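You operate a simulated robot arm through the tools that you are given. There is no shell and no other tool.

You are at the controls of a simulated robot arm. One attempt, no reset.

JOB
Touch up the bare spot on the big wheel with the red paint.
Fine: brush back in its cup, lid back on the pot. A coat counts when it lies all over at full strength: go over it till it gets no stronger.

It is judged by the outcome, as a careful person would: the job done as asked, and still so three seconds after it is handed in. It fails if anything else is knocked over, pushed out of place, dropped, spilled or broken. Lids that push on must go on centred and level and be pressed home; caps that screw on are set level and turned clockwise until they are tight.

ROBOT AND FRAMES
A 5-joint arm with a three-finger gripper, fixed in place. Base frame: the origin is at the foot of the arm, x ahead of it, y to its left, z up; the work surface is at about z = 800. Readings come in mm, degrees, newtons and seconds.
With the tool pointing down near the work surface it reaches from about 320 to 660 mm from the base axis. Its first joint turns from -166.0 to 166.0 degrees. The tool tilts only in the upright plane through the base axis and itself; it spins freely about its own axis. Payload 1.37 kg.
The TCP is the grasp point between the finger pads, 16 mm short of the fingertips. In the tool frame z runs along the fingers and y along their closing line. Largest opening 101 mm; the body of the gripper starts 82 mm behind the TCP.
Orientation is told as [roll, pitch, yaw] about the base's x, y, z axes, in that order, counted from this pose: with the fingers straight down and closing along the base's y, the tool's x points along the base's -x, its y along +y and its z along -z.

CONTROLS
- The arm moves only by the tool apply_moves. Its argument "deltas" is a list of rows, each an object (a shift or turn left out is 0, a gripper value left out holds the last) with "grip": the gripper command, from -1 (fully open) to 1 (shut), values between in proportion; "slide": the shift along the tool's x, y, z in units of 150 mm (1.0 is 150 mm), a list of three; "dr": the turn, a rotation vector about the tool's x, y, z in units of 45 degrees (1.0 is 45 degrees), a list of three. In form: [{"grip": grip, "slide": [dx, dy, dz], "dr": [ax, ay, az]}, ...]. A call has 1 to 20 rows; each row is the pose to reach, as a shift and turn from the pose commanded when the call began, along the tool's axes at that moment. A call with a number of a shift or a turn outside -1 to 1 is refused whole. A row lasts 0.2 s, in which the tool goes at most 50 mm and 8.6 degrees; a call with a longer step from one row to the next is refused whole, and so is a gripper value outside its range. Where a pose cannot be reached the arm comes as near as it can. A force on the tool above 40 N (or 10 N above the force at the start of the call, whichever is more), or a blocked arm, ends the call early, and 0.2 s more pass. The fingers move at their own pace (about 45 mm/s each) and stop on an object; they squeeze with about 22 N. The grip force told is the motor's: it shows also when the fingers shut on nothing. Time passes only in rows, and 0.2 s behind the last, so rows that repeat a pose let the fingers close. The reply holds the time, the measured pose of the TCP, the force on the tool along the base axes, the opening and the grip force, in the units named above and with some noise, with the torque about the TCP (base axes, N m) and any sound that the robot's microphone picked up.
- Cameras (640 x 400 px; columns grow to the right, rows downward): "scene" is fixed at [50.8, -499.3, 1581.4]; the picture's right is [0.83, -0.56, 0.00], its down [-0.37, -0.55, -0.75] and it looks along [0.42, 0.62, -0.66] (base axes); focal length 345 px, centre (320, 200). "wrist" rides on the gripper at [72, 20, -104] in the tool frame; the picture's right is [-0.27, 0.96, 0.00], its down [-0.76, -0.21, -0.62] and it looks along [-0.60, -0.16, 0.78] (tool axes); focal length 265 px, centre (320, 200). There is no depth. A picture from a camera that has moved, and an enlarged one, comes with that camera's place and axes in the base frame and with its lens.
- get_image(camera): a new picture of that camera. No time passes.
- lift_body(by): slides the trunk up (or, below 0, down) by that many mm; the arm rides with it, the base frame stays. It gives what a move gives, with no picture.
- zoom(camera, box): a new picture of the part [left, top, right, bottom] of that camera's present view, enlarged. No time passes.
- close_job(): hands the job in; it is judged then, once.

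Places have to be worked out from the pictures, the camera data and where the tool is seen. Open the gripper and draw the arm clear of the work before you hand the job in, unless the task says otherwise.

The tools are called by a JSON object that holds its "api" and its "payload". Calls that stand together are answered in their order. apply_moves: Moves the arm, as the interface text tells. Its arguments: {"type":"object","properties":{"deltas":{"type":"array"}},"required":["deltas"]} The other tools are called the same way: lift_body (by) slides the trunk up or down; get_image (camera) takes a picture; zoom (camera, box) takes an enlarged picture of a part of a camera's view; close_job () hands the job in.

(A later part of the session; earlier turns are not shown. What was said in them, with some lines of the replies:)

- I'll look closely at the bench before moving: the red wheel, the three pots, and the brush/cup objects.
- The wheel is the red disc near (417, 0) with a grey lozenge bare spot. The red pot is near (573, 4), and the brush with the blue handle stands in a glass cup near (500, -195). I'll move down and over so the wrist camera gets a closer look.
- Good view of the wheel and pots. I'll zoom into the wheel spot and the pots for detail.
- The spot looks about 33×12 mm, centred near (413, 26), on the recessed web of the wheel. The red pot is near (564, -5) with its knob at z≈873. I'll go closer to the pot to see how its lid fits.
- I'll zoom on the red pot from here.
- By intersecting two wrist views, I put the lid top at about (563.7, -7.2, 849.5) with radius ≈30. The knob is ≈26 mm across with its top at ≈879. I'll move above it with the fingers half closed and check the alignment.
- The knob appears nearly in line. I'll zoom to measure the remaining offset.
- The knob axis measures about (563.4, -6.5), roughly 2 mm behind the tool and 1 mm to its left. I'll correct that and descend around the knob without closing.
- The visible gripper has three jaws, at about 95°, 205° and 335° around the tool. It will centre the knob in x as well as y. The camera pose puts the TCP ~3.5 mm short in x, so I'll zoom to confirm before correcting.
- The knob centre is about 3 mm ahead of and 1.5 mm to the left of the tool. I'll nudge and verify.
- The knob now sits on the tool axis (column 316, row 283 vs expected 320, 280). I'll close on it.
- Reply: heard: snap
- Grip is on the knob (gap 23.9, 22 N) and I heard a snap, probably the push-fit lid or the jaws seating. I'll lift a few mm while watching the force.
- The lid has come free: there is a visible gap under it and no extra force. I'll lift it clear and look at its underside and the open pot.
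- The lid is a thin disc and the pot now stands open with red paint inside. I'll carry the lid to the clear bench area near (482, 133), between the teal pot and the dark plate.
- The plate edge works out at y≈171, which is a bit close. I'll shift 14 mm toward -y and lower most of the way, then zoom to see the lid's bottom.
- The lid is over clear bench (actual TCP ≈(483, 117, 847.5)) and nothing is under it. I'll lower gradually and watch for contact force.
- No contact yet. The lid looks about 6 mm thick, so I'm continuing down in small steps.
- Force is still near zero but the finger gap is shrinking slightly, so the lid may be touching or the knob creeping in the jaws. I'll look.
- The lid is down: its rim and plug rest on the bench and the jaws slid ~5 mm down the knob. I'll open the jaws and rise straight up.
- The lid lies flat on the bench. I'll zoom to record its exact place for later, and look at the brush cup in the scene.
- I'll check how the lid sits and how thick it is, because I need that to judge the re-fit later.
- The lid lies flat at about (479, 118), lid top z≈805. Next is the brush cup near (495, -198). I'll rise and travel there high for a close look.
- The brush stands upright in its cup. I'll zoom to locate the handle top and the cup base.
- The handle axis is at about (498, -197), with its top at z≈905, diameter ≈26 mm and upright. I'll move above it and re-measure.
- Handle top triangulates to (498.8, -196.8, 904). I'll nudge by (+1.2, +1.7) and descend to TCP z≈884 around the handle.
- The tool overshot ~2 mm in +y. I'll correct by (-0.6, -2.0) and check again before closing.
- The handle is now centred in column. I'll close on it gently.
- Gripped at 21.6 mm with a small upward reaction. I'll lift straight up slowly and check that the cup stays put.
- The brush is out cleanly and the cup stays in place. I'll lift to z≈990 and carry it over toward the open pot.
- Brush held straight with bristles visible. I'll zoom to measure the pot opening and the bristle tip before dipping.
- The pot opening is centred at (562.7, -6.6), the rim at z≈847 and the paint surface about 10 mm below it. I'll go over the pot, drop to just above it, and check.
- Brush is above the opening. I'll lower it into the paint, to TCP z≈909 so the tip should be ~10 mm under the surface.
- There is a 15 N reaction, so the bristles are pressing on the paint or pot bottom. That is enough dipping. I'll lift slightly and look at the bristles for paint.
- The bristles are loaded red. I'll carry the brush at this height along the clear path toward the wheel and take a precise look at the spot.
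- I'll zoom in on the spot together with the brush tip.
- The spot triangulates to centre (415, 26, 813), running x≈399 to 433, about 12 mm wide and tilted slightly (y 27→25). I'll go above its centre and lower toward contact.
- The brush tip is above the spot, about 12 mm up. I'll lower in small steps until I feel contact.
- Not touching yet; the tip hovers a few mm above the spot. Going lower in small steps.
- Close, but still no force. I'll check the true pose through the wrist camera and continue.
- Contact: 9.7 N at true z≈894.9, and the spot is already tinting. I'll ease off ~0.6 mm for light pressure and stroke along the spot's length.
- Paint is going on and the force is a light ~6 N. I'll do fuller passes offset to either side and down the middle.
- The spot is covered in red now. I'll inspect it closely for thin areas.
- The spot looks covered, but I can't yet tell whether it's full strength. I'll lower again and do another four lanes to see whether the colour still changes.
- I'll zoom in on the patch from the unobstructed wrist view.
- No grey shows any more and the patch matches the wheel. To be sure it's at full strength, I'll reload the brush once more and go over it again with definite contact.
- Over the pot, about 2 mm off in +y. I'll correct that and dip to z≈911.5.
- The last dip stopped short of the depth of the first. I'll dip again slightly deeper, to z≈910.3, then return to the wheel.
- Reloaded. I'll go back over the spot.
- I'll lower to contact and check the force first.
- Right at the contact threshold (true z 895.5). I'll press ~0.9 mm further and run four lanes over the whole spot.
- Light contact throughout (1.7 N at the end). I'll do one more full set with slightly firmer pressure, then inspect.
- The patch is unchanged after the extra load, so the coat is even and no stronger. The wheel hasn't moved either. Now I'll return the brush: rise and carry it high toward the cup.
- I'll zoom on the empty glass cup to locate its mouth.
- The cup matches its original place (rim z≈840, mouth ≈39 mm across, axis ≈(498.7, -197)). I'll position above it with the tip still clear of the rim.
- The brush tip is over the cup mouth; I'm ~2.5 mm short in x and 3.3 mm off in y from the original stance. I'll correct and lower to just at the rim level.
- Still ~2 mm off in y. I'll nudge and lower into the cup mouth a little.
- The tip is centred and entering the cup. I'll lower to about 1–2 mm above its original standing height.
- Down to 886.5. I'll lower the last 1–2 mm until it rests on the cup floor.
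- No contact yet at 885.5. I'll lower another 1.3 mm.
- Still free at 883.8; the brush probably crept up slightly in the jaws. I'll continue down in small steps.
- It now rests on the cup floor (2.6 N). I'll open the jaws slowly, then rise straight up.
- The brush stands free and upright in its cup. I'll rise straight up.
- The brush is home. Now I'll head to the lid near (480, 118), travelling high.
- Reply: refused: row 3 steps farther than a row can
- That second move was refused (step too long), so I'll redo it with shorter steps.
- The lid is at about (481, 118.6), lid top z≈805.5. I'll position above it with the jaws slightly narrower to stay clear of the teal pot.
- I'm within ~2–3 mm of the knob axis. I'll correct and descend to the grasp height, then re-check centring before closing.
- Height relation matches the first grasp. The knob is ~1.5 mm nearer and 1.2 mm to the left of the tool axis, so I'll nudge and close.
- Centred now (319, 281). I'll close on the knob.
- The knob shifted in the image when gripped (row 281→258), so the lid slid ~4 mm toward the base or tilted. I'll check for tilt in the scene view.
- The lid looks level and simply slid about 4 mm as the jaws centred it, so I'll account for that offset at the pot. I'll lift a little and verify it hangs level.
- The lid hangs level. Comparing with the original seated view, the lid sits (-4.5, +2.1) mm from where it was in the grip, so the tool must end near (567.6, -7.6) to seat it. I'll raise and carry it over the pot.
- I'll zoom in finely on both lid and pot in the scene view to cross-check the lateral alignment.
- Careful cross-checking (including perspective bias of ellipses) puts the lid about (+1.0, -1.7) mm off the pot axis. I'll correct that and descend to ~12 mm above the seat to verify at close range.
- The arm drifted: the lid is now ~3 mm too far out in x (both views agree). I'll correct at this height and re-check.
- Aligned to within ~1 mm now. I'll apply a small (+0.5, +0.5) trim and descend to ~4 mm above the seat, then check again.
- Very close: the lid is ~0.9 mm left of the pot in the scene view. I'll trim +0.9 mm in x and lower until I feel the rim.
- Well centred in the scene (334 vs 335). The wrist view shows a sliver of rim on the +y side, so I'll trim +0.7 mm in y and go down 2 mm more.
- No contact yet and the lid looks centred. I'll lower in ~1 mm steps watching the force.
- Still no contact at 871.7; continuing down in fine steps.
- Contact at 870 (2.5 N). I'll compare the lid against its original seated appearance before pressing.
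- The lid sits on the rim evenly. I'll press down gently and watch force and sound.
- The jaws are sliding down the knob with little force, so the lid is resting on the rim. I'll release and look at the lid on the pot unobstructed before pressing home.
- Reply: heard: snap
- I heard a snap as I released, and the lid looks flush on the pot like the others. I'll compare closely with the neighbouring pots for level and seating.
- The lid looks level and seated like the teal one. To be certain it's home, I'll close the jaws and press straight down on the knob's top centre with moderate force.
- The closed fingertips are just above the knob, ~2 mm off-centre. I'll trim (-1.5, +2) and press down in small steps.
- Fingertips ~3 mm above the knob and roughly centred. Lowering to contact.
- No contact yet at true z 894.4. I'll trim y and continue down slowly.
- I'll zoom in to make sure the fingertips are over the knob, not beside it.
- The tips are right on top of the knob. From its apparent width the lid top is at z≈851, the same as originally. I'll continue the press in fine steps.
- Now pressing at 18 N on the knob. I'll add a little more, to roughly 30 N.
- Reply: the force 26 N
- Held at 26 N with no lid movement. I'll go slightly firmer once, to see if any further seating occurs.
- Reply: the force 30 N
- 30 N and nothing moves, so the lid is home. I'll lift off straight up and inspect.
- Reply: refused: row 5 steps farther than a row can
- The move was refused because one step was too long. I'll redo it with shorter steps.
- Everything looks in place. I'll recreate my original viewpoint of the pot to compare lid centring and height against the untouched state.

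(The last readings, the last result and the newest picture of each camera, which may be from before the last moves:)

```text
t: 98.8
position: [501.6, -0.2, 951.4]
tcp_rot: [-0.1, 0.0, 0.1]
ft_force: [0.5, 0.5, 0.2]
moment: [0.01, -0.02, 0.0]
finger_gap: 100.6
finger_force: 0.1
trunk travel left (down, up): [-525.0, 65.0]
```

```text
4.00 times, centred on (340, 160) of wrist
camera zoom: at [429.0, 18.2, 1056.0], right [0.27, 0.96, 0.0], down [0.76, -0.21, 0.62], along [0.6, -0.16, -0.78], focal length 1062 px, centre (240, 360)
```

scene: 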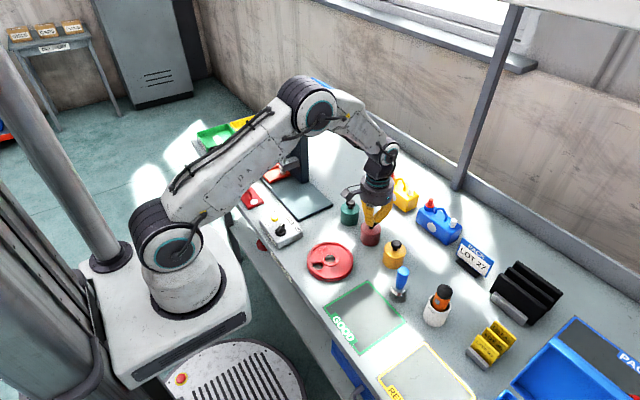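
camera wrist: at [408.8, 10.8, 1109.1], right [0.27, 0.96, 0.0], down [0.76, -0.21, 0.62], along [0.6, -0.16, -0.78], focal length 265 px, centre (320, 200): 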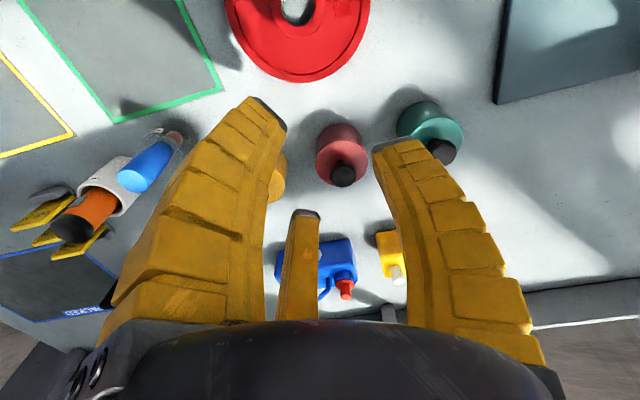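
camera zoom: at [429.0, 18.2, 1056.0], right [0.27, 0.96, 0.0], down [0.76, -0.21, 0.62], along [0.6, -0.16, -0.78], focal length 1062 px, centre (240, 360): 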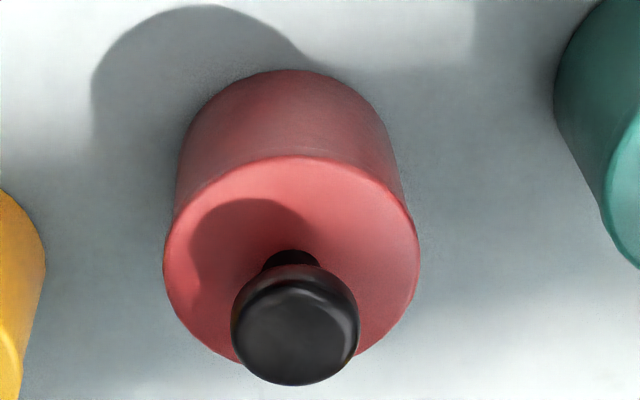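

The lid matches its original position to within about 1 mm, level and at the same height. As a final check, I'll look at the wheel spot from the earlier overhead viewpoint.

{"api": "apply_moves", "payload": {"deltas": [{"grip": -1, "slide": [0, 0, -0.25]}, {"slide": [0.25, 0, -0.35]}, {"slide": [0.5, 0, -0.35]}, {"slide": [0.72, 0, -0.35]}, {"slide": [0.72, 0, -0.35]}]}}

{"api": "get_image", "payload": {"camera": "wrist"}}

{"api": "zoom", "payload": {"camera": "wrist", "box": [310, 40, 390, 120]}}

{"api": "zoom", "payload": {"camera": "scene", "box": [370, 250, 440, 310]}}

```text
t: 100.0
position: [393.6, 0.4, 1005.7]
tcp_rot: [0.1, 0.0, 0.0]
ft_force: [0.3, 0.0, -0.3]
moment: [0.02, 0.02, 0.02]
finger_gap: 100.5
finger_force: 0.0
trunk travel left (down, up): [-525.0, 65.0]
```

```text
taken
camera wrist: at [321.3, 19.1, 1109.6], right [0.27, 0.96, 0.0], down [0.76, -0.21, 0.62], along [0.6, -0.16, -0.78], focal length 265 px, centre (320, 200)
```

wrist: 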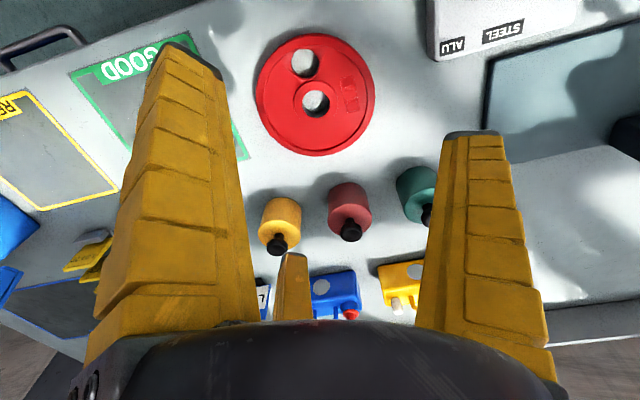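

```text
5.00 times, centred on (350, 80) of wrist
camera zoom: at [321.3, 19.1, 1109.6], right [0.27, 0.96, 0.0], down [0.76, -0.21, 0.62], along [0.6, -0.16, -0.78], focal length 1327 px, centre (170, 800)
```

zoom: 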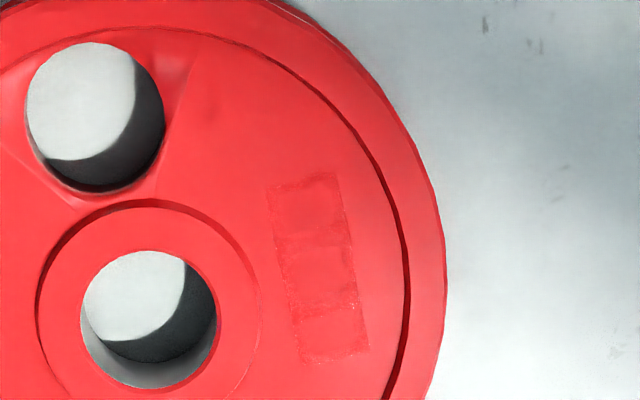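

```text
6.67 times, centred on (405, 280) of scene
camera zoom: at [50.8, -499.3, 1581.4], right [0.83, -0.56, 0.0], down [-0.37, -0.55, -0.75], along [0.42, 0.62, -0.66], focal length 2302 px, centre (-247, -333)
```

zoom: 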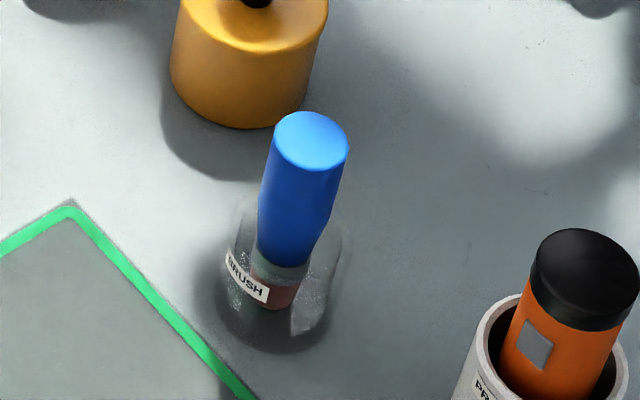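

The spot is uniformly red, the wheel hasn't moved, the brush stands in its cup and the lid is on. I'll draw the open gripper up and clear, then take a last look.

{"api": "apply_moves", "payload": {"deltas": [{"grip": -1, "slide": [0, 0.0, -0.3]}, {"slide": [-0.1, 0.1, -0.6]}, {"slide": [-0.2, 0.2, -0.88]}, {"slide": [-0.2, 0.2, -0.88]}]}}

{"api": "get_image", "payload": {"camera": "scene"}}

```text
t: 101.0
position: [426.2, 33.3, 1137.0]
tcp_rot: [0.0, 0.0, 0.0]
ft_force: [0.3, 0.0, -0.4]
moment: [-0.01, -0.03, 0.02]
finger_gap: 100.6
finger_force: 0.1
trunk travel left (down, up): [-525.0, 65.0]
```

```text
taken
```

scene: 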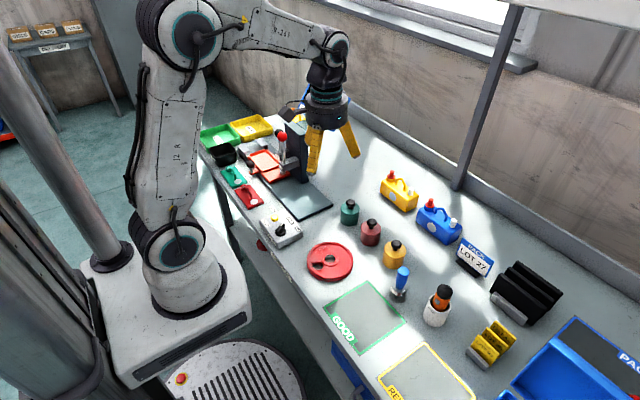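

The last picture shows the spot painted, the lid on the red pot, the brush in its cup and nothing else disturbed. The gripper is open and well clear, so I'm handing the job in.

{"api": "close_job", "payload": {}}

```text
The job is handed in.
```

The bare spot on the big wheel is painted red, the brush is back in its cup, the lid is back on the red pot, and the job is handed in. I haven't been told the verdict.

- **Paint:** I went over the whole spot four times with two loads of paint. The last passes made no visible difference, so I judged the coat even and at full strength.
- **Brush:** it stands upright in its glass cup, about where it was before.
- **Lid:** it snapped as I let go of it. I then pressed the knob down to about 30 N and nothing moved. From the pictures it sits level and within about 1 mm of its original position.
- **Everything else:** in the last picture the wheel and the other items are where they were, and I saw no spills. The gripper is open and clear of the bench.

When I set the lid down on the bench mid-job, I probably let go a few millimetres above the surface, but it landed flat.
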